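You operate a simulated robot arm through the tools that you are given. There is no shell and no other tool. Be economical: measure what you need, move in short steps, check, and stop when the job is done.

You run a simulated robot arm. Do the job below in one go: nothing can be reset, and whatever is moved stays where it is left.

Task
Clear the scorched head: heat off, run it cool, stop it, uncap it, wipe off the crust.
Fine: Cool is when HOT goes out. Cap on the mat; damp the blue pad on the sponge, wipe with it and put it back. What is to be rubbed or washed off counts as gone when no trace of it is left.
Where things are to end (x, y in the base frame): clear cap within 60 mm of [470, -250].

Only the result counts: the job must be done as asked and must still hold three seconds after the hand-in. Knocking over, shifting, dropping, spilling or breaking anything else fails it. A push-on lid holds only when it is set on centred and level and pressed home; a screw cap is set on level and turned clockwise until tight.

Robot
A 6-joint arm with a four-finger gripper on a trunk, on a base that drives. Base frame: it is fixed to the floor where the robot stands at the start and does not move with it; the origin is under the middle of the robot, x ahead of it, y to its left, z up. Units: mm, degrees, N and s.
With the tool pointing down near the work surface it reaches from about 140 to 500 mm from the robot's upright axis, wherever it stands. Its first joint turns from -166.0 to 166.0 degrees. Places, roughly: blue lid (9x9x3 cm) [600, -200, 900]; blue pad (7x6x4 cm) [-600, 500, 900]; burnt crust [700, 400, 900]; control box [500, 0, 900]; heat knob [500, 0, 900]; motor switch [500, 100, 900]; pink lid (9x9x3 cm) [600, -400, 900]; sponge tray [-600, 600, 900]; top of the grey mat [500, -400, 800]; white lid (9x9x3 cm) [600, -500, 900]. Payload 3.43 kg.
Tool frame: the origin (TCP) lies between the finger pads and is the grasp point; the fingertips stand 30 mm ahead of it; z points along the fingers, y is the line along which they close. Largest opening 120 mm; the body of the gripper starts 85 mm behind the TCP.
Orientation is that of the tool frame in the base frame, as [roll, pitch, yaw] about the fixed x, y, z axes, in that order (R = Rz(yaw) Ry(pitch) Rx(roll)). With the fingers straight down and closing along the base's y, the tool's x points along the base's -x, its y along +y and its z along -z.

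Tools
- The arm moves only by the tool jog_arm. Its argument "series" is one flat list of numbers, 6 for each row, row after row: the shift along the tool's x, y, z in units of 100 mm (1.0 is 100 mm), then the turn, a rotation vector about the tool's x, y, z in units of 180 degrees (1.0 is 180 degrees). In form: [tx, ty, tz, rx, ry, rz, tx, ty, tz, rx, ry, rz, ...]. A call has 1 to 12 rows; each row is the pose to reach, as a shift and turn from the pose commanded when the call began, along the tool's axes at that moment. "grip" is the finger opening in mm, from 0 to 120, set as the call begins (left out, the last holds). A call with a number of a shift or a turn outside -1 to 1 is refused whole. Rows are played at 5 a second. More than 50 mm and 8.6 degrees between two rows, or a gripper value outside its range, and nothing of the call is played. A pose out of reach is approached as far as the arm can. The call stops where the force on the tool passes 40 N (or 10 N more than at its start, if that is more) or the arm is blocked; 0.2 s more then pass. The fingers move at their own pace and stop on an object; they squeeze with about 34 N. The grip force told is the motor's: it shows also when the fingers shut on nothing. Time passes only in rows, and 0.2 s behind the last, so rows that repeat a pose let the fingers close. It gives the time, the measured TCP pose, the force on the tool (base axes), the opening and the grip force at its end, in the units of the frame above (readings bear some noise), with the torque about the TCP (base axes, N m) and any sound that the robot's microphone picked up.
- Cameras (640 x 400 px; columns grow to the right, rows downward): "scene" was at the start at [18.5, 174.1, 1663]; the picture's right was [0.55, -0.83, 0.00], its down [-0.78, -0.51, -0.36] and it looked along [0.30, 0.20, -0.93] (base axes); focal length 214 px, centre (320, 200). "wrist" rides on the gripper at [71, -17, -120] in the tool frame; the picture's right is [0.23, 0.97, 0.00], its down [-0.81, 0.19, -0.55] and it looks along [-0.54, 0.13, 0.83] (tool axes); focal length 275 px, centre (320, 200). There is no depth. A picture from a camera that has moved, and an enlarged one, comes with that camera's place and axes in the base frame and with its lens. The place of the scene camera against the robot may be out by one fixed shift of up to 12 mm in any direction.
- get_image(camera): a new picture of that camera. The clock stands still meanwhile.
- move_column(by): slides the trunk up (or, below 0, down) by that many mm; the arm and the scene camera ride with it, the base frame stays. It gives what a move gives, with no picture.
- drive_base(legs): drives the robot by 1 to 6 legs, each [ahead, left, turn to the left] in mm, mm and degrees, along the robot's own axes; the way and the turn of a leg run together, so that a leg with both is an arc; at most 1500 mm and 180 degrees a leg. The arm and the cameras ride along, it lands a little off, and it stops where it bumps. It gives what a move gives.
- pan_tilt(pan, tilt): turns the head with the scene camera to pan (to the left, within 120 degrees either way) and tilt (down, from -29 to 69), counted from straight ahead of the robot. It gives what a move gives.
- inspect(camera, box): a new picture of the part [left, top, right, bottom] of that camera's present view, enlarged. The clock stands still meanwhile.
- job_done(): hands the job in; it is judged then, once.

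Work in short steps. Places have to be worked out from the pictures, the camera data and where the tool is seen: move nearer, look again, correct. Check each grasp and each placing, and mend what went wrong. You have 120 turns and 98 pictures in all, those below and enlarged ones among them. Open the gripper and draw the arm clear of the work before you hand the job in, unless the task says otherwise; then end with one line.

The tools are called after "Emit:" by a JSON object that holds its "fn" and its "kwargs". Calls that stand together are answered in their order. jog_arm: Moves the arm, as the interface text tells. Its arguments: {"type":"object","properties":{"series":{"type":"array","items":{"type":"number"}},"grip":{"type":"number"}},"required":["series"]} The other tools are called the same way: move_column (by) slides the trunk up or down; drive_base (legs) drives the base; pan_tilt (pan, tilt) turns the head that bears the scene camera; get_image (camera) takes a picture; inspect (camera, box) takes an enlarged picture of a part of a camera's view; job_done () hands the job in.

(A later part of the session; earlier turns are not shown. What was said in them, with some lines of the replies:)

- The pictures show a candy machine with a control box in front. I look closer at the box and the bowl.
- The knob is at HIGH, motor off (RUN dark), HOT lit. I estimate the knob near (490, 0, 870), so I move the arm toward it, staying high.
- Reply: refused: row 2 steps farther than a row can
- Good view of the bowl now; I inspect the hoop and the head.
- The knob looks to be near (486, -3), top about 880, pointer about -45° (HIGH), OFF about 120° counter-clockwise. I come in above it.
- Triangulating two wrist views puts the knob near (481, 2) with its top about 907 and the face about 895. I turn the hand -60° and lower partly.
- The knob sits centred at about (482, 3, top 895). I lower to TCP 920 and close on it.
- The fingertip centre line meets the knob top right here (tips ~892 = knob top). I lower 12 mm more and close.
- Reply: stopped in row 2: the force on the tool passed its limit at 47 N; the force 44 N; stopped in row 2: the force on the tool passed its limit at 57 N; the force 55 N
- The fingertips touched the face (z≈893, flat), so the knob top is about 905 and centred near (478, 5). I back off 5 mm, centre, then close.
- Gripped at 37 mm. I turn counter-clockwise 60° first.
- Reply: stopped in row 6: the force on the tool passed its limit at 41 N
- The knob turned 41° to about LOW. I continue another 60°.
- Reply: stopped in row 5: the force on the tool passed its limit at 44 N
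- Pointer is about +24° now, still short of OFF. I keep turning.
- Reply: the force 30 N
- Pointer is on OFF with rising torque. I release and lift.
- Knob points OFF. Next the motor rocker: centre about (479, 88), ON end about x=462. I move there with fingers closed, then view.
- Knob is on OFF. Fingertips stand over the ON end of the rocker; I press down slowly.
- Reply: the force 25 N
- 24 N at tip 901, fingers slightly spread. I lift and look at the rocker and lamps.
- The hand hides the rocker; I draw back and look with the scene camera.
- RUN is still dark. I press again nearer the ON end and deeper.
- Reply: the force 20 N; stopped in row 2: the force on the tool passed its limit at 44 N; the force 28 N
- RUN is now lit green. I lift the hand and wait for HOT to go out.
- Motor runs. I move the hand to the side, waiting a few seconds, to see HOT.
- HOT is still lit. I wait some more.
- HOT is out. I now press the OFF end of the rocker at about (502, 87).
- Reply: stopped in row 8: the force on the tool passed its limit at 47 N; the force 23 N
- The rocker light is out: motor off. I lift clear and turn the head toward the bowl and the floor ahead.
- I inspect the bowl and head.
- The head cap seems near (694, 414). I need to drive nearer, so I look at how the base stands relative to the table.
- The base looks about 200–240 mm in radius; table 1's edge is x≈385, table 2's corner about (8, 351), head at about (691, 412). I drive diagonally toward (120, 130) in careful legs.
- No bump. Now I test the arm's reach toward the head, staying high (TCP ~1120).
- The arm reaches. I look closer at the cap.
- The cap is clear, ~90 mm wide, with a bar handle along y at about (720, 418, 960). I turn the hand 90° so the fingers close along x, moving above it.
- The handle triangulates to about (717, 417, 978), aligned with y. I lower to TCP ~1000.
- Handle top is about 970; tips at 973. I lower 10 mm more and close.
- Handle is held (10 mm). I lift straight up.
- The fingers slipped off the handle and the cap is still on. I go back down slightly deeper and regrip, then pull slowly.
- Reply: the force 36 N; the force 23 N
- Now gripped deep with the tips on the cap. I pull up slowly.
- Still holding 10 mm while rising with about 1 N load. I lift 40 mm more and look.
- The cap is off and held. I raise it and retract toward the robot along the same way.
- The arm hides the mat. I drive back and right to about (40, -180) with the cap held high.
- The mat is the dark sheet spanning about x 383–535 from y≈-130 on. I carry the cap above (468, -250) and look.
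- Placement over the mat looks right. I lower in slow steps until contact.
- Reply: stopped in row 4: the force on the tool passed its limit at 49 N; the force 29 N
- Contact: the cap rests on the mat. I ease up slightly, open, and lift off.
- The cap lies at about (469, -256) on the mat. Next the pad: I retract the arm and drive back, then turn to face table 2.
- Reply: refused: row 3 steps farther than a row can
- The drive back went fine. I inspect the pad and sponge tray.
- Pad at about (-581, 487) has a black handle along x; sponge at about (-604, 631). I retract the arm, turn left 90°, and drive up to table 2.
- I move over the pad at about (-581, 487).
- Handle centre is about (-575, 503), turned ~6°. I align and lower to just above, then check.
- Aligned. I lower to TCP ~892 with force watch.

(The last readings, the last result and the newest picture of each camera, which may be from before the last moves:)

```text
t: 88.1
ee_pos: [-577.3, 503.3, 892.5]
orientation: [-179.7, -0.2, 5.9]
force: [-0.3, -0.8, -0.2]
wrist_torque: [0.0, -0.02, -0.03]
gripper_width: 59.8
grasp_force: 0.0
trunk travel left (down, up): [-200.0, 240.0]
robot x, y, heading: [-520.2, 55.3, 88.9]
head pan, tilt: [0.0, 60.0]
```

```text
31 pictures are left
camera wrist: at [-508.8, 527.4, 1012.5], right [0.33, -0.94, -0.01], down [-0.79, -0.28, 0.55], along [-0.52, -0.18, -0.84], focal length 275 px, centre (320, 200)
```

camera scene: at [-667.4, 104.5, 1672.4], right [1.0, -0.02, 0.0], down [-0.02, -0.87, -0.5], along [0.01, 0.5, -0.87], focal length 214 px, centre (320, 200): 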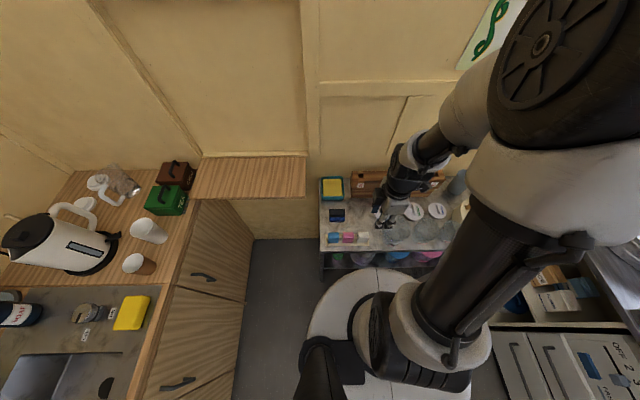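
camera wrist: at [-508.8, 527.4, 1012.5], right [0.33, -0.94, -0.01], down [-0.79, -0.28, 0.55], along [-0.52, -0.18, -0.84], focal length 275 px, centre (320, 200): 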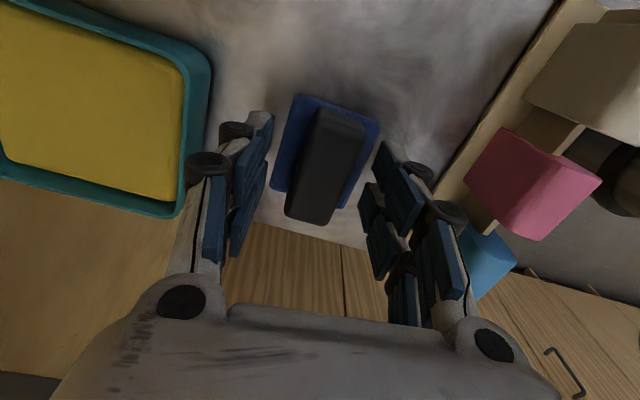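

Tips are level with the handle top (~862). I narrow the fingers and lower 12 mm, then close.

Emit:
{"fn": "jog_arm", "kwargs": {"series": [0, 0, 0, 0, 0, 0, 0, 0, 0.06, 0, 0, 0, 0, 0, 0.1, 0, 0, 0, 0, 0, 0.12, 0, 0, 0], "grip": 44}}

Emit:
{"fn": "jog_arm", "kwargs": {"series": [0, 0, 0, 0, 0, 0, 0, 0, 0, 0, 0, 0, 0, 0, 0, 0, 0, 0, 0, 0, 0, 0, 0, 0], "grip": 0}}

Emit:
{"fn": "jog_arm", "kwargs": {"series": [0, 0, -0.03, 0, 0, 0, 0, 0, -0.08, 0, 0, 0, 0, 0, -0.2, 0, 0, 0, 0, 0, -0.4, 0, 0, 0, 0, 0, -0.6, 0, 0, 0]}}

Emit:
{"fn": "get_image", "kwargs": {"camera": "wrist"}}

```text
t: 89.1
ee_pos: [-576.1, 502.7, 882.9]
orientation: [-179.2, 0.0, 5.8]
force: [0.8, -4.1, 40.1]
wrist_torque: [-0.51, -0.06, -0.03]
gripper_width: 44.7
grasp_force: 10.0
trunk travel left (down, up): [-200.0, 240.0]
robot x, y, heading: [-522.2, 50.4, 88.9]
head pan, tilt: [0.0, 60.0]
```

```text
t: 89.6
ee_pos: [-577.3, 503.2, 882.6]
orientation: [-179.3, -0.1, 5.8]
force: [-1.3, -4.0, 30.5]
wrist_torque: [-0.66, -0.03, -0.4]
gripper_width: 31.7
grasp_force: 22.3
trunk travel left (down, up): [-200.0, 240.0]
robot x, y, heading: [-521.7, 53.4, 88.8]
head pan, tilt: [0.0, 60.0]
stopped in row 2: the force on the tool passed its limit at 55 N (the readings are from after the stop); the commanded pose is now the measured one
```

```text
t: 90.8
ee_pos: [-577.1, 502.9, 940.5]
orientation: [-179.6, -0.2, 5.9]
force: [0.6, -0.3, -1.2]
wrist_torque: [-0.02, -0.01, -0.02]
gripper_width: 29.5
grasp_force: 33.9
trunk travel left (down, up): [-200.0, 240.0]
robot x, y, heading: [-519.4, 52.0, 89.0]
head pan, tilt: [0.0, 60.0]
```

```text
30 pictures are left
camera wrist: at [-508.5, 526.3, 1062.0], right [0.33, -0.94, -0.01], down [-0.79, -0.28, 0.55], along [-0.52, -0.18, -0.83], focal length 275 px, centre (320, 200)
```

wrist: 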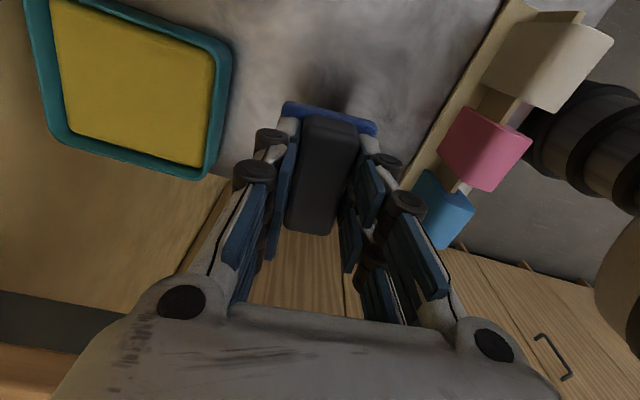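

Pad held by its handle. Next I move toward the sponge at about (-594, 632), staying above, and check clearance to the wooden block.

Emit:
{"fn": "jog_arm", "kwargs": {"series": [0, 0, -0.3, 0, 0, 0, 0, -0.4, -0.3, 0, 0, 0, -0.03, -0.8, -0.3, 0, 0, 0, -0.04, -1.0, -0.3, 0, 0, 0]}}

Emit:
{"fn": "jog_arm", "kwargs": {"series": [-0.02, -0.29, 0, 0, 0, 0]}}

Emit:
{"fn": "get_image", "kwargs": {"camera": "wrist"}}

Emit:
{"fn": "inspect", "kwargs": {"camera": "scene", "box": [300, 130, 460, 250]}}

```text
t: 91.8
ee_pos: [-591.4, 603.8, 970.4]
orientation: [-179.7, -0.1, 5.9]
force: [0.1, 0.4, -0.9]
wrist_torque: [-0.04, 0.02, -0.01]
gripper_width: 29.2
grasp_force: 33.9
trunk travel left (down, up): [-200.0, 240.0]
robot x, y, heading: [-520.0, 52.1, 89.1]
head pan, tilt: [0.0, 60.0]
```

```text
t: 92.2
ee_pos: [-597.2, 633.4, 971.3]
orientation: [-179.6, -0.1, 5.9]
force: [0.0, 0.1, -1.5]
wrist_torque: [-0.02, -0.03, 0.01]
gripper_width: 29.1
grasp_force: 34.3
trunk travel left (down, up): [-200.0, 240.0]
robot x, y, heading: [-521.8, 51.7, 89.0]
head pan, tilt: [0.0, 60.0]
```

```text
29 pictures are left
camera wrist: at [-528.4, 657.8, 1091.6], right [0.33, -0.94, -0.01], down [-0.79, -0.28, 0.55], along [-0.52, -0.18, -0.83], focal length 275 px, centre (320, 200)
```

wrist: 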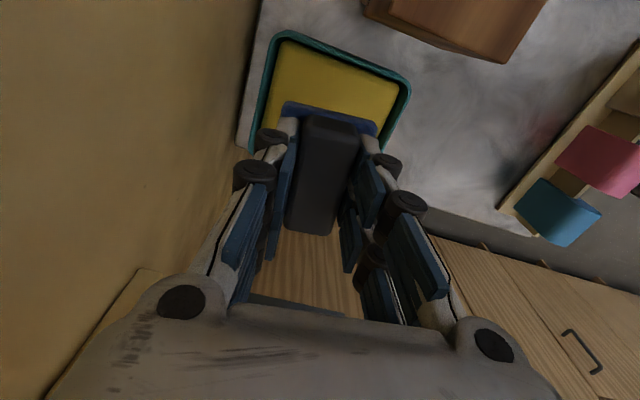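

```text
3.33 times, centred on (380, 190) of scene
camera zoom: at [-667.7, 106.0, 1672.3], right [1.0, -0.02, 0.0], down [-0.02, -0.87, -0.5], along [0.01, 0.5, -0.87], focal length 715 px, centre (120, 233)
```

zoom: 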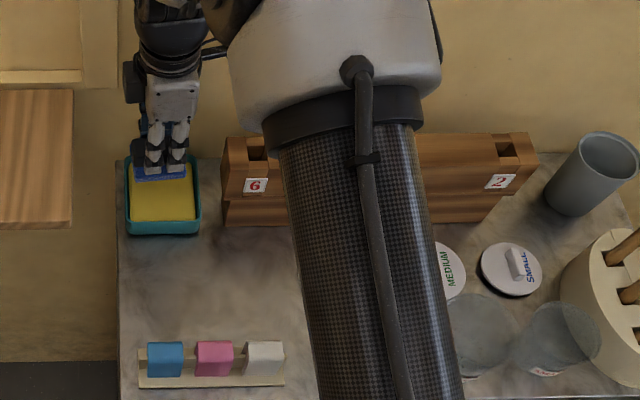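

Pad is centred over the sponge, wall and block clear. I lower slowly to press it on the sponge.

Emit:
{"fn": "jog_arm", "kwargs": {"series": [0, 0, 0.2, 0, 0, 0, 0, 0, 0.4, 0, 0, 0, 0, 0, 0.5, 0, 0, 0, 0, 0, 0.56, 0, 0, 0, 0, 0, 0.62, 0, 0, 0, 0, 0, 0.68, 0, 0, 0, 0, 0, 0.74, 0, 0, 0, 0, 0, 0.8, 0, 0, 0, 0, 0, 0.86, 0, 0, 0]}}

Emit:
{"fn": "get_image", "kwargs": {"camera": "wrist"}}

```text
t: 93.6
ee_pos: [-596.9, 635.7, 912.1]
orientation: [-179.1, 0.0, 5.9]
force: [0.7, -4.6, 22.1]
wrist_torque: [-0.56, 0.01, 0.02]
gripper_width: 29.4
grasp_force: 33.9
trunk travel left (down, up): [-200.0, 240.0]
robot x, y, heading: [-521.2, 51.9, 89.1]
head pan, tilt: [0.0, 60.0]
stopped in row 7: the force on the tool passed its limit at 46 N (the readings are from after the stop); the commanded pose is now the measured one
```

```text
27 pictures are left
camera wrist: at [-528.3, 657.7, 1032.1], right [0.33, -0.94, -0.01], down [-0.79, -0.28, 0.55], along [-0.52, -0.17, -0.84], focal length 275 px, centre (320, 200)
```

wrist: 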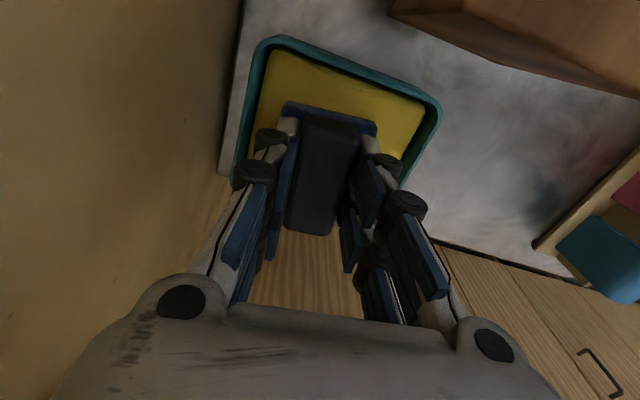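

It pressed on the sponge (46 N). I hold a moment, then lift, and retrace to above the table front.

Emit:
{"fn": "jog_arm", "kwargs": {"series": [0, 0, 0.01, 0, 0, 0, 0, 0, 0.01, 0, 0, 0, 0, 0, 0.01, 0, 0, 0, 0, 0, 0.01, 0, 0, 0, 0, 0, 0.01, 0, 0, 0, 0, 0, 0.01, 0, 0, 0]}}

Emit:
{"fn": "jog_arm", "kwargs": {"series": [0, 0, -0.2, 0, 0, 0, 0, 0, -0.6, 0, 0, 0, 0, 0, -1.0, 0, 0, 0]}}

Emit:
{"fn": "jog_arm", "kwargs": {"series": [0, 0.35, -0.3, 0, 0, 0, 0, 0.7, -0.6, 0, 0, 0, 0.1, 1.0, -0.9, 0, 0, 0]}}

Emit:
{"fn": "jog_arm", "kwargs": {"series": [0.2, 0.4, 0, 0, 0, 0, 0.4, 0.8, 0, 0, 0, 0, 0.6, 1.0, 0, 0, 0, 0]}}

Emit:
{"fn": "get_image", "kwargs": {"camera": "wrist"}}

```text
t: 95.0
ee_pos: [-596.4, 634.7, 911.3]
orientation: [-178.8, -0.1, 5.9]
force: [-0.3, 3.5, 38.5]
wrist_torque: [-0.47, 0.03, -0.01]
gripper_width: 29.2
grasp_force: 33.5
trunk travel left (down, up): [-200.0, 240.0]
robot x, y, heading: [-518.7, 51.4, 88.9]
head pan, tilt: [0.0, 60.0]
```

```text
t: 95.8
ee_pos: [-597.7, 631.4, 1007.6]
orientation: [-179.4, -0.1, 5.9]
force: [-0.6, -0.6, -1.0]
wrist_torque: [0.0, 0.02, 0.04]
gripper_width: 29.6
grasp_force: 33.9
trunk travel left (down, up): [-200.0, 240.0]
robot x, y, heading: [-520.1, 54.9, 88.8]
head pan, tilt: [0.0, 60.0]
```

```text
t: 96.6
ee_pos: [-576.9, 530.2, 1098.2]
orientation: [-179.2, -0.1, 5.9]
force: [0.6, -0.1, 0.4]
wrist_torque: [0.04, 0.01, 0.02]
gripper_width: 29.3
grasp_force: 33.9
trunk travel left (down, up): [-200.0, 240.0]
robot x, y, heading: [-523.1, 48.8, 89.0]
head pan, tilt: [0.0, 60.0]
```

```text
t: 97.4
ee_pos: [-508.1, 441.8, 1095.9]
orientation: [-179.3, 0.1, 5.9]
force: [0.1, -0.3, -0.9]
wrist_torque: [0.01, 0.03, 0.0]
gripper_width: 29.3
grasp_force: 33.7
trunk travel left (down, up): [-200.0, 240.0]
robot x, y, heading: [-515.3, 52.4, 89.0]
head pan, tilt: [0.0, 60.0]
```

```text
26 pictures are left
camera wrist: at [-438.7, 464.2, 1216.4], right [0.33, -0.94, -0.01], down [-0.79, -0.28, 0.55], along [-0.52, -0.17, -0.84], focal length 275 px, centre (320, 200)
```

wrist: 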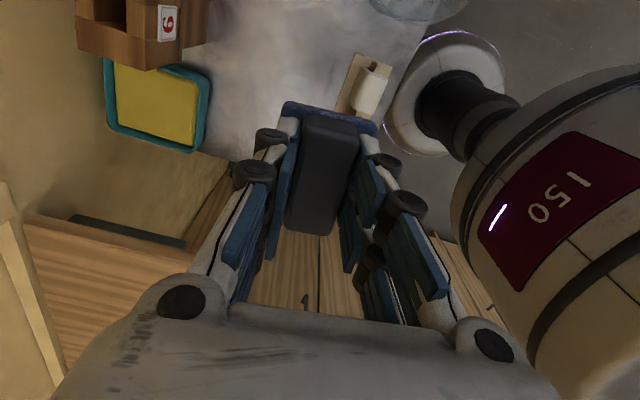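

The pad is damp in hand. I tuck the arm in and drive back to the bowl station at (120, 128), heading 0.

Emit:
{"fn": "jog_arm", "kwargs": {"series": [0, 0.3, -0.1, 0, 0, 0, 0, 0.6, -0.3, 0, 0, 0]}}

Emit:
{"fn": "drive_base", "kwargs": {"legs": [[-230, 0, 0], [0, 0, -89], [560, 0, 0], [80, 306, 0]]}}

Emit:
{"fn": "pan_tilt", "kwargs": {"pan": 40, "tilt": 69}}

Emit:
{"fn": "get_image", "kwargs": {"camera": "scene"}}

```text
t: 98.0
ee_pos: [-502.3, 379.5, 1127.4]
orientation: [-179.3, -0.2, 6.0]
force: [-0.1, -0.5, -0.9]
wrist_torque: [0.03, -0.03, 0.04]
gripper_width: 29.2
grasp_force: 34.5
trunk travel left (down, up): [-200.0, 240.0]
robot x, y, heading: [-520.8, 52.1, 88.9]
head pan, tilt: [0.0, 60.0]
```

```text
t: 108.1
ee_pos: [453.2, 108.2, 1125.9]
orientation: [-179.3, -0.1, -83.0]
force: [0.5, 0.3, -0.1]
wrist_torque: [-0.04, 0.01, -0.02]
gripper_width: 29.1
grasp_force: 34.0
trunk travel left (down, up): [-200.0, 240.0]
robot x, y, heading: [122.3, 119.3, -0.1]
head pan, tilt: [0.0, 60.0]
```

```text
t: 109.2
ee_pos: [453.5, 108.1, 1126.1]
orientation: [-179.3, -0.1, -83.1]
force: [-0.1, 0.1, -1.1]
wrist_torque: [-0.02, -0.01, 0.01]
gripper_width: 29.1
grasp_force: 34.2
trunk travel left (down, up): [-200.0, 240.0]
robot x, y, heading: [123.2, 119.6, 0.1]
head pan, tilt: [40.0, 68.8]
```

```text
25 pictures are left
camera scene: at [138.4, 299.2, 1663.0], right [0.64, -0.77, 0.0], down [-0.72, -0.6, -0.36], along [0.28, 0.23, -0.93], focal length 214 px, centre (320, 200)
```

scene: 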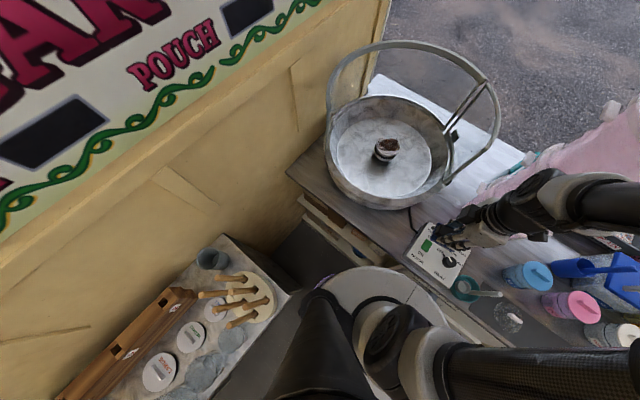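

I inspect the bare head and its crust.

Emit:
{"fn": "inspect", "kwargs": {"camera": "scene", "box": [355, 120, 415, 180]}}

```text
6.67 times, centred on (385, 150) of scene
camera zoom: at [138.4, 299.2, 1663.0], right [0.64, -0.77, 0.0], down [-0.72, -0.6, -0.36], along [0.28, 0.23, -0.93], focal length 1430 px, centre (-113, 533)
```

zoom: 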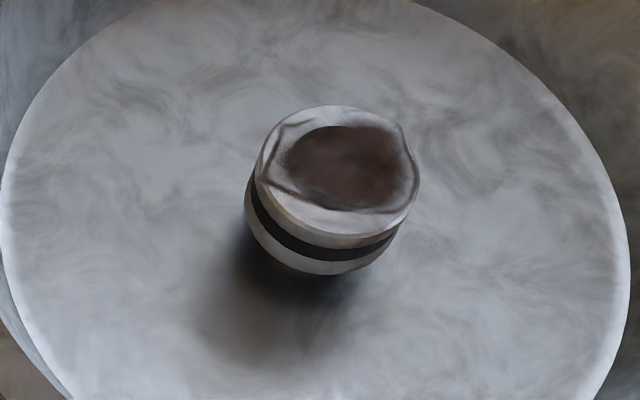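

Crust covers the flat top, centre about (716, 418). I carry the pad above it at TCP ~1126.

Emit:
{"fn": "jog_arm", "kwargs": {"series": [-0.31, -0.33, 0, 0, 0, 0, -0.62, -0.66, 0, 0, 0, 0, -0.92, -0.995, 0, 0, 0, 0]}}

Emit:
{"fn": "jog_arm", "kwargs": {"series": [-0.31, -0.33, 0, 0, 0, 0, -0.62, -0.66, 0, 0, 0, 0, -0.92, -0.995, 0, 0, 0, 0]}}

Emit:
{"fn": "jog_arm", "kwargs": {"series": [-0.31, -0.33, 0, 0, 0, 0, -0.62, -0.66, 0, 0, 0, 0, -0.92, -0.995, 0, 0, 0, 0, -0.92, -0.995, 0.4, 0, 0, 0, -0.92, -0.995, 0.8, 0, 0, 0]}}

Emit:
{"fn": "get_image", "kwargs": {"camera": "wrist"}}

Emit:
{"fn": "inspect", "kwargs": {"camera": "scene", "box": [355, 110, 425, 180]}}

```text
t: 110.0
ee_pos: [541.2, 211.8, 1126.5]
orientation: [-179.3, -0.2, -83.2]
force: [1.0, -0.3, -0.8]
wrist_torque: [-0.01, 0.05, 0.0]
gripper_width: 29.3
grasp_force: 33.7
trunk travel left (down, up): [-200.0, 240.0]
robot x, y, heading: [123.0, 118.7, -0.4]
head pan, tilt: [40.0, 68.8]
```

```text
t: 110.8
ee_pos: [629.6, 315.9, 1126.8]
orientation: [-179.4, -0.2, -83.0]
force: [0.2, 0.6, -0.9]
wrist_torque: [-0.02, 0.02, 0.03]
gripper_width: 29.4
grasp_force: 33.4
trunk travel left (down, up): [-200.0, 240.0]
robot x, y, heading: [123.1, 122.7, -0.2]
head pan, tilt: [40.0, 68.8]
```

```text
t: 112.0
ee_pos: [717.3, 420.6, 1045.1]
orientation: [-179.3, 0.0, -83.1]
force: [0.4, 0.6, -0.7]
wrist_torque: [-0.04, 0.05, 0.0]
gripper_width: 29.6
grasp_force: 33.8
trunk travel left (down, up): [-200.0, 240.0]
robot x, y, heading: [127.7, 119.5, -0.1]
head pan, tilt: [40.0, 68.8]
```

```text
23 pictures are left
camera wrist: at [741.7, 352.0, 1166.7], right [-0.94, -0.35, -0.01], down [-0.29, 0.78, 0.55], along [-0.18, 0.52, -0.84], focal length 275 px, centre (320, 200)
```

wrist: 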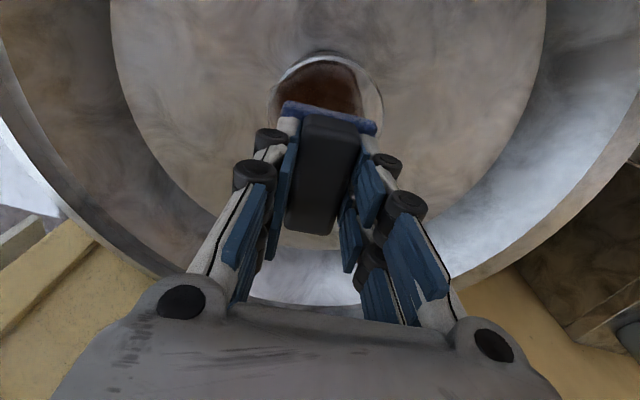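

```text
5.71 times, centred on (390, 145) of scene
camera zoom: at [139.6, 300.3, 1662.9], right [0.64, -0.77, 0.0], down [-0.72, -0.6, -0.36], along [0.28, 0.23, -0.93], focal length 1226 px, centre (-80, 514)
```

zoom: 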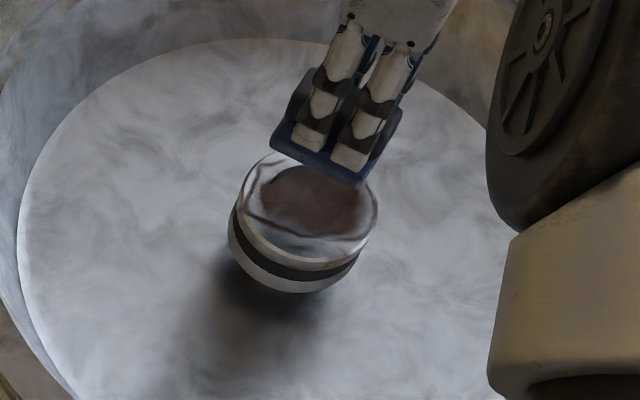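

Pad is over the crust. I lower slowly until light contact.

Emit:
{"fn": "jog_arm", "kwargs": {"series": [0, 0, 0.2, 0, 0, 0, 0, 0, 0.36, 0, 0, 0, 0, 0, 0.4, 0, 0, 0, 0, 0, 0.43, 0, 0, 0, 0, 0, 0.46, 0, 0, 0, 0, 0, 0.49, 0, 0, 0, 0, 0, 0.52, 0, 0, 0, 0, 0, 0.55, 0, 0, 0, 0, 0, 0.58, 0, 0, 0, 0, 0, 0.61, 0, 0, 0, 0, 0, 0.64, 0, 0, 0]}}

```text
t: 114.4
ee_pos: [717.8, 417.9, 988.1]
orientation: [-179.1, 0.0, -83.1]
force: [-2.9, -2.3, 16.0]
wrist_torque: [-0.13, 0.6, 0.08]
gripper_width: 29.2
grasp_force: 34.5
trunk travel left (down, up): [-200.0, 240.0]
robot x, y, heading: [121.8, 118.9, -0.1]
head pan, tilt: [40.0, 68.8]
```

Contact at ~16 N. I wipe in a raster of strokes over the top.

Emit:
{"fn": "jog_arm", "kwargs": {"series": [0.2, 0, 0, 0, 0, 0, -0.2, 0, 0, 0, 0, 0, -0.2, 0.2, 0, 0, 0, 0, 0.2, 0.2, 0, 0, 0, 0, 0.2, -0.2, 0, 0, 0, 0, -0.2, -0.2, 0, 0, 0, 0, 0, -0.24, 0, 0, 0, 0, 0, 0.2, 0, 0, 0, 0, 0.22, 0, 0, 0, 0, 0, -0.22, 0, 0, 0, 0, 0, 0, 0, 0, 0, 0, 0]}}

Emit:
{"fn": "jog_arm", "kwargs": {"series": [0.2, 0.1, 0, 0, 0, 0, -0.2, 0.1, 0, 0, 0, 0, -0.25, -0.1, 0, 0, 0, 0, 0.2, -0.1, 0, 0, 0, 0, 0.25, 0.2, 0, 0, 0, 0, -0.2, 0.25, 0, 0, 0, 0, -0.1, -0.2, 0, 0, 0, 0, 0.1, -0.25, 0, 0, 0, 0, 0.1, 0.2, 0, 0, 0, 0, -0.1, 0.2, 0, 0, 0, 0, 0, 0, 0, 0, 0, 0]}}

Emit:
{"fn": "jog_arm", "kwargs": {"series": [0, 0, -0.3, 0, 0, 0, 0, 0, -0.7, 0, 0, 0, 0.4, 0, -0.9, 0, 0, 0, 0.8, 0, -0.9, 0, 0, 0]}}

Emit:
{"fn": "inspect", "kwargs": {"camera": "scene", "box": [355, 110, 425, 180]}}

Emit:
{"fn": "get_image", "kwargs": {"camera": "wrist"}}

```text
t: 116.2
ee_pos: [715.8, 424.7, 994.2]
orientation: [-177.4, 0.7, -83.1]
force: [-0.9, -0.2, 0.1]
wrist_torque: [-0.01, -0.04, -0.03]
gripper_width: 29.2
grasp_force: 33.7
trunk travel left (down, up): [-200.0, 240.0]
robot x, y, heading: [126.1, 119.9, -0.2]
head pan, tilt: [40.0, 68.8]
stopped in row 9: the force on the tool passed its limit at 47 N (the readings are from after the stop); the commanded pose is now the measured one
```

```text
t: 117.4
ee_pos: [718.7, 404.1, 1000.5]
orientation: [-175.2, 1.5, -82.8]
force: [-1.2, -1.3, 0.0]
wrist_torque: [0.05, -0.01, 0.01]
gripper_width: 29.3
grasp_force: 33.8
trunk travel left (down, up): [-200.0, 240.0]
robot x, y, heading: [125.6, 119.9, 0.2]
head pan, tilt: [40.0, 68.8]
stopped in row 5: the force on the tool passed its limit at 48 N (the readings are from after the stop); the commanded pose is now the measured one
```

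```text
t: 118.4
ee_pos: [724.2, 322.5, 1086.9]
orientation: [-175.0, 1.6, -82.7]
force: [-0.3, -1.2, -1.4]
wrist_torque: [0.0, 0.02, -0.02]
gripper_width: 29.3
grasp_force: 33.9
trunk travel left (down, up): [-200.0, 240.0]
robot x, y, heading: [127.2, 121.1, -0.2]
head pan, tilt: [40.0, 68.8]
```

```text
5.71 times, centred on (390, 145) of scene
camera zoom: at [139.3, 299.2, 1663.1], right [0.64, -0.77, 0.0], down [-0.71, -0.6, -0.36], along [0.28, 0.23, -0.93], focal length 1226 px, centre (-80, 514)
```

zoom: 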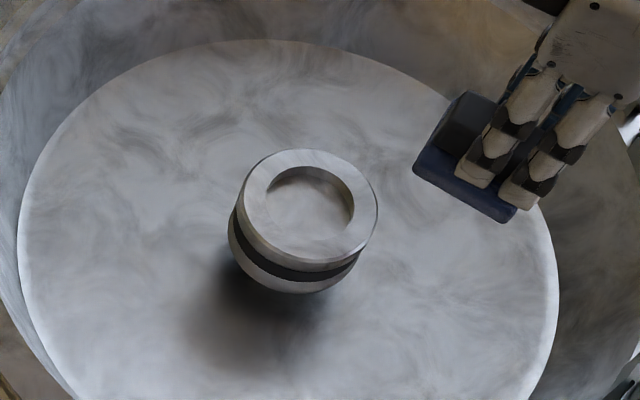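

```text
20 pictures are left
camera wrist: at [739.9, 249.8, 1206.7], right [-0.93, -0.35, -0.09], down [-0.34, 0.76, 0.56], along [-0.13, 0.55, -0.83], focal length 275 px, centre (320, 200)
```

wrist: 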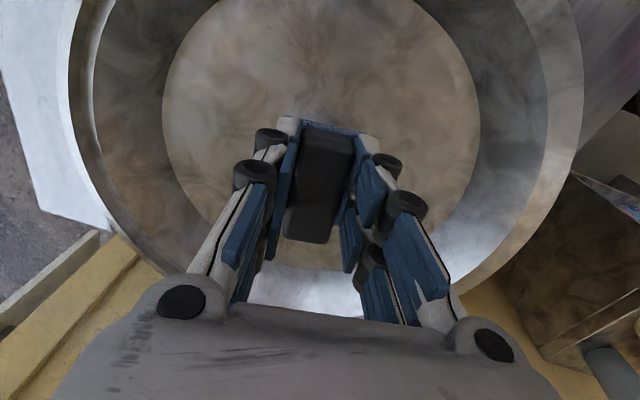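

The crust appears gone, showing the clean ring. I zoom in for traces.

Emit:
{"fn": "inspect", "kwargs": {"camera": "scene", "box": [374, 132, 404, 162]}}

```text
13.33 times, centred on (389, 147) of scene
camera zoom: at [139.3, 299.2, 1663.1], right [0.64, -0.77, 0.0], down [-0.71, -0.6, -0.36], along [0.28, 0.23, -0.93], focal length 2860 px, centre (-600, 907)
```

zoom: 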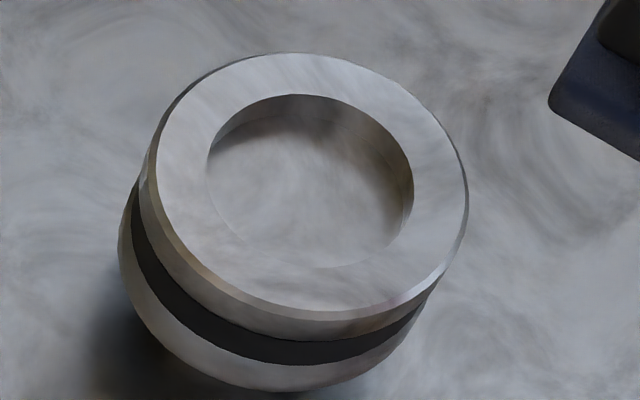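

The head is clean with no trace. I level the tool, raise, and retract toward the robot.

Emit:
{"fn": "jog_arm", "kwargs": {"series": [0, 0, -0.3, -0.028, 0.009, 0, 0.2, 0.33, -0.4, -0.028, 0.009, 0, 0.4, 0.66, -0.4, -0.028, 0.009, 0, 0.59, 0.98, -0.4, -0.028, 0.009, 0]}}

Emit:
{"fn": "jog_arm", "kwargs": {"series": [0.2, 0.33, 0, 0, 0, 0, 0.4, 0.66, 0, 0, 0, 0, 0.59, 0.98, 0, 0, 0, 0]}}

Emit:
{"fn": "jog_arm", "kwargs": {"series": [0.2, 0.33, 0, 0, 0, 0, 0.4, 0.66, 0, 0, 0, 0, 0.59, 0.98, 0, 0, 0, 0]}}

Emit:
{"fn": "get_image", "kwargs": {"camera": "wrist"}}

```text
t: 119.4
ee_pos: [630.5, 249.1, 1117.3]
orientation: [179.8, -0.1, -82.8]
force: [0.7, -0.6, -0.2]
wrist_torque: [0.03, -0.01, 0.0]
gripper_width: 29.7
grasp_force: 34.1
trunk travel left (down, up): [-200.0, 240.0]
robot x, y, heading: [122.3, 120.0, -0.1]
head pan, tilt: [40.0, 68.8]
```

```text
t: 120.2
ee_pos: [539.5, 179.8, 1118.3]
orientation: [179.8, -0.1, -82.7]
force: [0.3, 0.1, -1.9]
wrist_torque: [0.04, -0.02, -0.01]
gripper_width: 29.2
grasp_force: 33.9
trunk travel left (down, up): [-200.0, 240.0]
robot x, y, heading: [125.4, 120.8, 0.0]
head pan, tilt: [40.0, 68.8]
```

```text
t: 121.0
ee_pos: [452.2, 108.1, 1118.5]
orientation: [180.0, 0.0, -82.8]
force: [-0.1, -0.5, -0.2]
wrist_torque: [0.0, -0.02, 0.01]
gripper_width: 29.3
grasp_force: 34.6
trunk travel left (down, up): [-200.0, 240.0]
robot x, y, heading: [126.2, 118.3, -0.3]
head pan, tilt: [40.0, 68.8]
```

```text
18 pictures are left
camera wrist: at [477.8, 40.3, 1238.2], right [-0.94, -0.35, 0.0], down [-0.29, 0.78, 0.55], along [-0.19, 0.52, -0.83], focal length 275 px, centre (320, 200)
```

wrist: 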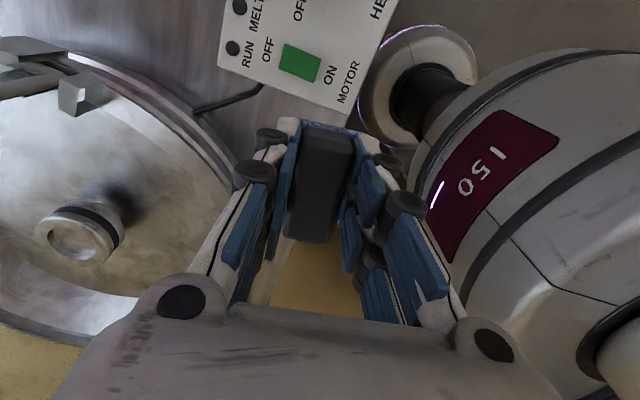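

The pad is still held. I drive back to table 2.

Emit:
{"fn": "drive_base", "kwargs": {"legs": [[-80, -306, 0], [-566, 0, 0], [0, 0, 89], [238, 0, 0]]}}

Emit:
{"fn": "pan_tilt", "kwargs": {"pan": 0, "tilt": 60}}

Emit:
{"fn": "get_image", "kwargs": {"camera": "wrist"}}

```text
t: 131.1
ee_pos: [-497.6, 382.8, 1116.9]
orientation: [179.8, 0.0, 5.6]
force: [-0.1, -0.1, -1.2]
wrist_torque: [-0.04, -0.04, 0.01]
gripper_width: 29.2
grasp_force: 34.1
trunk travel left (down, up): [-200.0, 240.0]
robot x, y, heading: [-517.8, 51.2, 88.2]
head pan, tilt: [40.0, 68.8]
```

```text
t: 132.1
ee_pos: [-496.6, 381.1, 1116.7]
orientation: [179.9, 0.0, 5.6]
force: [0.2, -0.3, -1.0]
wrist_torque: [-0.05, -0.03, 0.03]
gripper_width: 29.2
grasp_force: 34.4
trunk travel left (down, up): [-200.0, 240.0]
robot x, y, heading: [-518.6, 51.4, 88.1]
head pan, tilt: [0.0, 60.0]
```

```text
17 pictures are left
camera wrist: at [-428.6, 406.0, 1237.8], right [0.32, -0.95, 0.0], down [-0.79, -0.27, 0.55], along [-0.52, -0.18, -0.83], focal length 275 px, centre (320, 200)
```

wrist: 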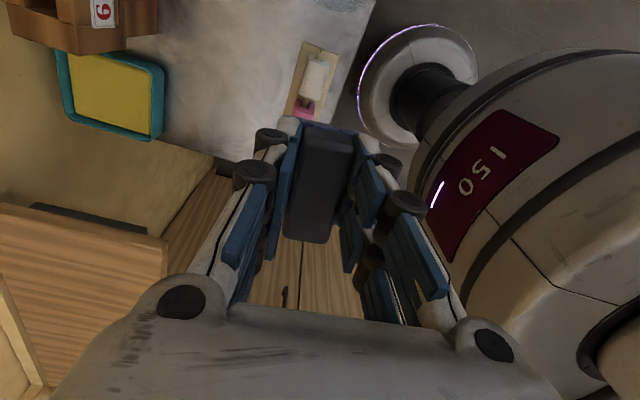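

I move above the pad's original spot (-577, 503).

Emit:
{"fn": "jog_arm", "kwargs": {"series": [-0.17, -0.32, 0.1, 0, 0, 0, -0.34, -0.64, 0.3, 0, 0, 0, -0.5, -0.96, 0.6, 0, 0, 0]}}

Emit:
{"fn": "jog_arm", "kwargs": {"series": [-0.18, -0.32, 0, 0, 0, 0, -0.18, -0.32, 0.4, 0, 0, 0, -0.18, -0.32, 0.8, 0, 0, 0, -0.18, -0.32, 1.0, 0, 0, 0]}}

Emit:
{"fn": "jog_arm", "kwargs": {"series": [0, 0, 0.3, 0, 0, 0, 0, 0, 0.45, 0, 0, 0]}}

Emit:
{"fn": "get_image", "kwargs": {"camera": "wrist"}}

Emit:
{"fn": "inspect", "kwargs": {"camera": "scene", "box": [300, 150, 420, 250]}}

```text
t: 132.9
ee_pos: [-557.1, 474.8, 1057.8]
orientation: [179.8, -0.1, 5.5]
force: [0.1, 0.4, -1.9]
wrist_torque: [-0.07, -0.04, 0.03]
gripper_width: 29.2
grasp_force: 34.2
trunk travel left (down, up): [-200.0, 240.0]
robot x, y, heading: [-515.5, 51.1, 88.1]
head pan, tilt: [0.0, 60.0]
```

```text
t: 133.9
ee_pos: [-579.5, 503.2, 956.4]
orientation: [179.9, -0.1, 5.6]
force: [-0.7, 0.4, -1.6]
wrist_torque: [0.02, -0.02, -0.02]
gripper_width: 29.3
grasp_force: 34.4
trunk travel left (down, up): [-200.0, 240.0]
robot x, y, heading: [-521.8, 55.1, 88.3]
head pan, tilt: [0.0, 60.0]
```

```text
t: 134.5
ee_pos: [-578.3, 500.9, 911.7]
orientation: [179.8, -0.1, 5.5]
force: [-0.6, -0.7, -0.1]
wrist_torque: [0.01, -0.03, -0.01]
gripper_width: 29.3
grasp_force: 34.2
trunk travel left (down, up): [-200.0, 240.0]
robot x, y, heading: [-519.6, 53.0, 88.3]
head pan, tilt: [0.0, 60.0]
```

```text
16 pictures are left
camera wrist: at [-509.4, 526.2, 1031.6], right [0.32, -0.95, 0.0], down [-0.79, -0.27, 0.55], along [-0.52, -0.18, -0.83], focal length 275 px, centre (320, 200)
```

wrist: 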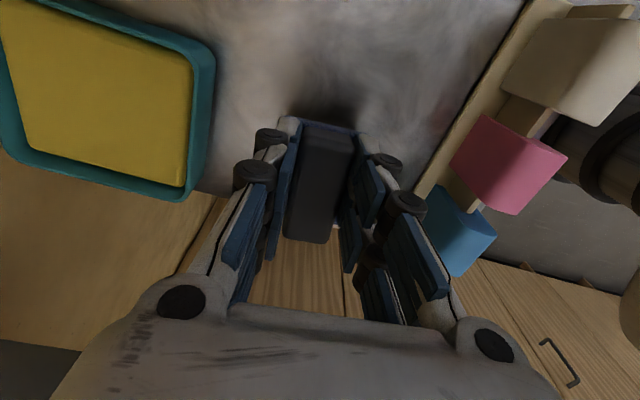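

```text
4.00 times, centred on (360, 200) of scene
camera zoom: at [-665.2, 106.3, 1672.4], right [1.0, -0.03, 0.0], down [-0.03, -0.87, -0.5], along [0.01, 0.5, -0.87], focal length 858 px, centre (160, 200)
```

zoom: 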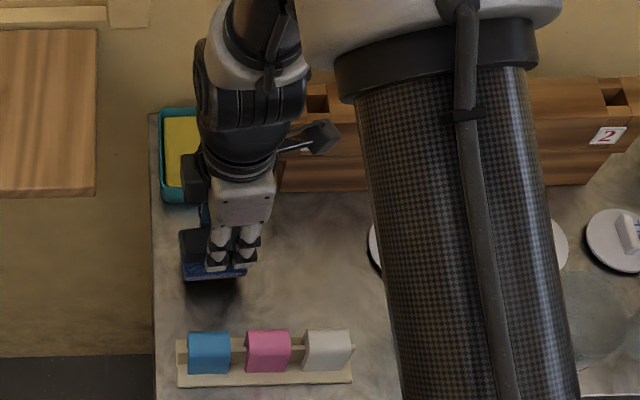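

The position matches the original. I lower until contact.

Emit:
{"fn": "jog_arm", "kwargs": {"series": [0, 0, 0.1, 0, 0, 0, 0, 0, 0.15, 0, 0, 0, 0, 0, 0.19, 0, 0, 0, 0, 0, 0.23, 0, 0, 0, 0, 0, 0.27, 0, 0, 0, 0, 0, 0.31, 0, 0, 0]}}

Emit:
{"fn": "get_image", "kwargs": {"camera": "wrist"}}

```text
t: 135.9
ee_pos: [-577.3, 501.4, 883.3]
orientation: [-179.9, 0.0, 5.7]
force: [-7.5, -2.1, 29.6]
wrist_torque: [-0.09, -0.32, -0.05]
gripper_width: 29.4
grasp_force: 34.0
trunk travel left (down, up): [-200.0, 240.0]
robot x, y, heading: [-519.7, 51.7, 88.3]
head pan, tilt: [0.0, 60.0]
```

```text
14 pictures are left
camera wrist: at [-508.8, 525.7, 1003.8], right [0.32, -0.95, 0.0], down [-0.79, -0.27, 0.55], along [-0.52, -0.18, -0.83], focal length 275 px, centre (320, 200)
```

wrist: 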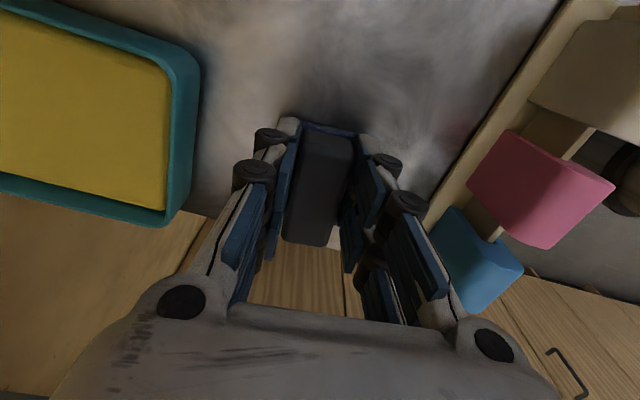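

Down at the original height (883). I release and lift off.

Emit:
{"fn": "jog_arm", "kwargs": {"series": [0, 0, -0.06, 0, 0, 0, 0, 0, -0.06, 0, 0, 0, 0, 0, -0.06, 0, 0, 0, 0, 0, -0.06, 0, 0, 0], "grip": 50}}

Emit:
{"fn": "jog_arm", "kwargs": {"series": [0, 0, -0.3, 0, 0, 0, 0, 0, -0.6, 0, 0, 0, 0, 0, -1, 0, 0, 0]}}

Emit:
{"fn": "get_image", "kwargs": {"camera": "wrist"}}

```text
t: 136.9
ee_pos: [-576.9, 501.8, 886.3]
orientation: [179.7, -0.1, 5.6]
force: [0.2, 0.0, 0.0]
wrist_torque: [-0.03, 0.03, -0.02]
gripper_width: 50.3
grasp_force: 0.0
trunk travel left (down, up): [-200.0, 240.0]
robot x, y, heading: [-518.9, 50.1, 88.4]
head pan, tilt: [0.0, 60.0]
```

```text
t: 137.7
ee_pos: [-578.6, 498.8, 985.3]
orientation: [179.8, -0.1, 5.5]
force: [-0.4, 0.6, 0.6]
wrist_torque: [0.01, -0.03, 0.01]
gripper_width: 50.2
grasp_force: 0.1
trunk travel left (down, up): [-200.0, 240.0]
robot x, y, heading: [-516.0, 53.6, 88.1]
head pan, tilt: [0.0, 60.0]
```

```text
13 pictures are left
camera wrist: at [-509.9, 524.8, 1105.4], right [0.32, -0.95, 0.0], down [-0.79, -0.27, 0.55], along [-0.52, -0.18, -0.83], focal length 275 px, centre (320, 200)
```

wrist: 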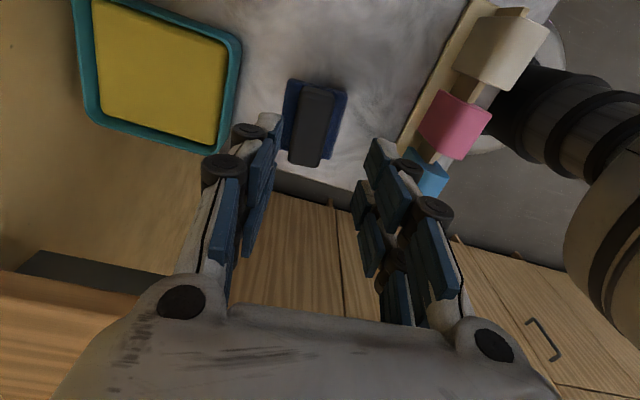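

Pad sits flat in its place. I draw the arm clear and take a last look at the machine and cap.

Emit:
{"fn": "jog_arm", "kwargs": {"series": [0.1, 0.4, -0.2, 0, 0, 0, 0.2, 0.8, -0.4, 0, 0, 0, 0.3, 1.0, -0.7, 0, 0, 0]}}

Emit:
{"fn": "drive_base", "kwargs": {"legs": [[-230, 0, 0], [0, 0, -89], [450, 0, 0]]}}

Emit:
{"fn": "pan_tilt", "kwargs": {"pan": 15, "tilt": 52}}

Emit:
{"fn": "get_image", "kwargs": {"camera": "scene"}}

```text
t: 138.5
ee_pos: [-539.1, 401.4, 1056.9]
orientation: [179.8, -0.1, 5.5]
force: [0.3, -1.2, 0.3]
wrist_torque: [0.01, -0.01, -0.02]
gripper_width: 50.1
grasp_force: 0.1
trunk travel left (down, up): [-200.0, 240.0]
robot x, y, heading: [-522.3, 48.8, 88.2]
head pan, tilt: [0.0, 60.0]
```

```text
t: 146.3
ee_pos: [272.5, -125.3, 1057.5]
orientation: [179.7, -0.2, -81.2]
force: [0.0, -0.3, -0.7]
wrist_torque: [0.0, 0.0, -0.03]
gripper_width: 50.2
grasp_force: 0.0
trunk travel left (down, up): [-200.0, 240.0]
robot x, y, heading: [-77.4, -165.1, 1.7]
head pan, tilt: [0.0, 60.0]
```

```text
t: 147.0
ee_pos: [273.1, -125.3, 1057.6]
orientation: [179.8, -0.1, -81.1]
force: [0.4, -0.3, 0.3]
wrist_torque: [0.02, 0.02, -0.01]
gripper_width: 50.2
grasp_force: 0.2
trunk travel left (down, up): [-200.0, 240.0]
robot x, y, heading: [-76.4, -164.6, 1.8]
head pan, tilt: [15.0, 52.0]
```

```text
12 pictures are left
camera scene: at [-37.8, -0.8, 1682.3], right [0.29, -0.96, 0.0], down [-0.76, -0.23, -0.62], along [0.59, 0.18, -0.79], focal length 214 px, centre (320, 200)
```

scene: 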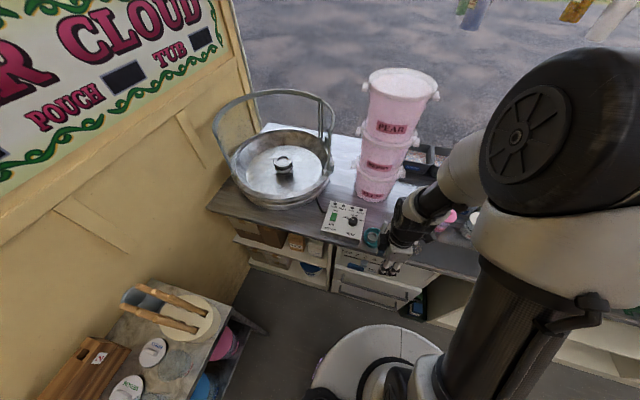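

Emit:
{"fn": "inspect", "kwargs": {"camera": "scene", "box": [315, 190, 385, 250]}}

Emit:
{"fn": "inspect", "kwargs": {"camera": "scene", "box": [260, 140, 310, 185]}}

```text
6.67 times, centred on (350, 220) of scene
camera zoom: at [-37.8, -0.8, 1682.3], right [0.29, -0.96, 0.0], down [-0.76, -0.23, -0.62], along [0.59, 0.18, -0.79], focal length 1430 px, centre (120, 67)
```

zoom: 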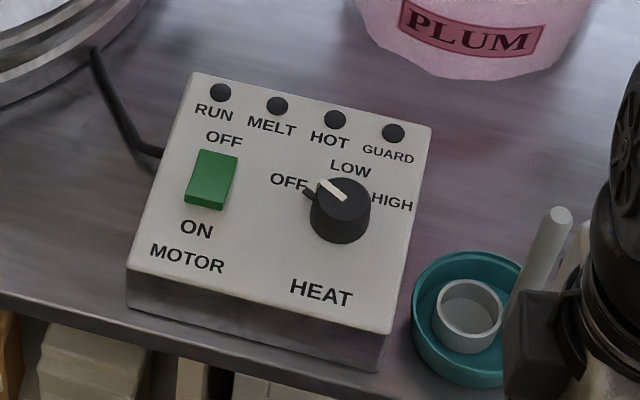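

```text
8.89 times, centred on (285, 162) of scene
camera zoom: at [-37.8, -0.8, 1682.3], right [0.29, -0.96, 0.0], down [-0.76, -0.23, -0.62], along [0.59, 0.18, -0.79], focal length 1906 px, centre (631, 533)
```

zoom: 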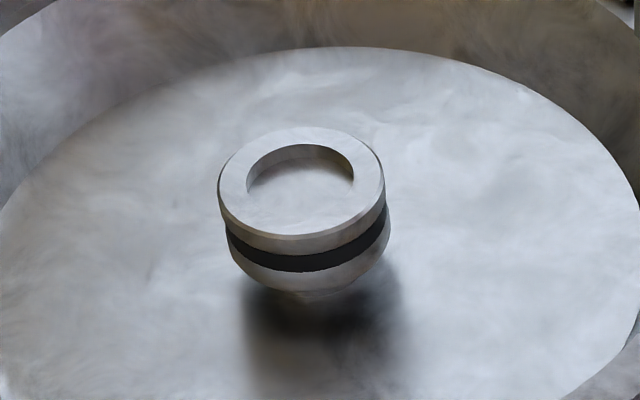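

All lamps are dark, heat is OFF, the motor is off and the head is clean. The cap is on the mat, the pad is back in place, and the arm is clear, so I hand in.

Emit:
{"fn": "job_done", "kwargs": {}}

```text
The job is handed in.
```

The job is handed in: the heat is off, the motor was stopped once HOT went out, the head is wiped clean, the cap is on the mat at about (469, -256), and the blue pad is back where it was.
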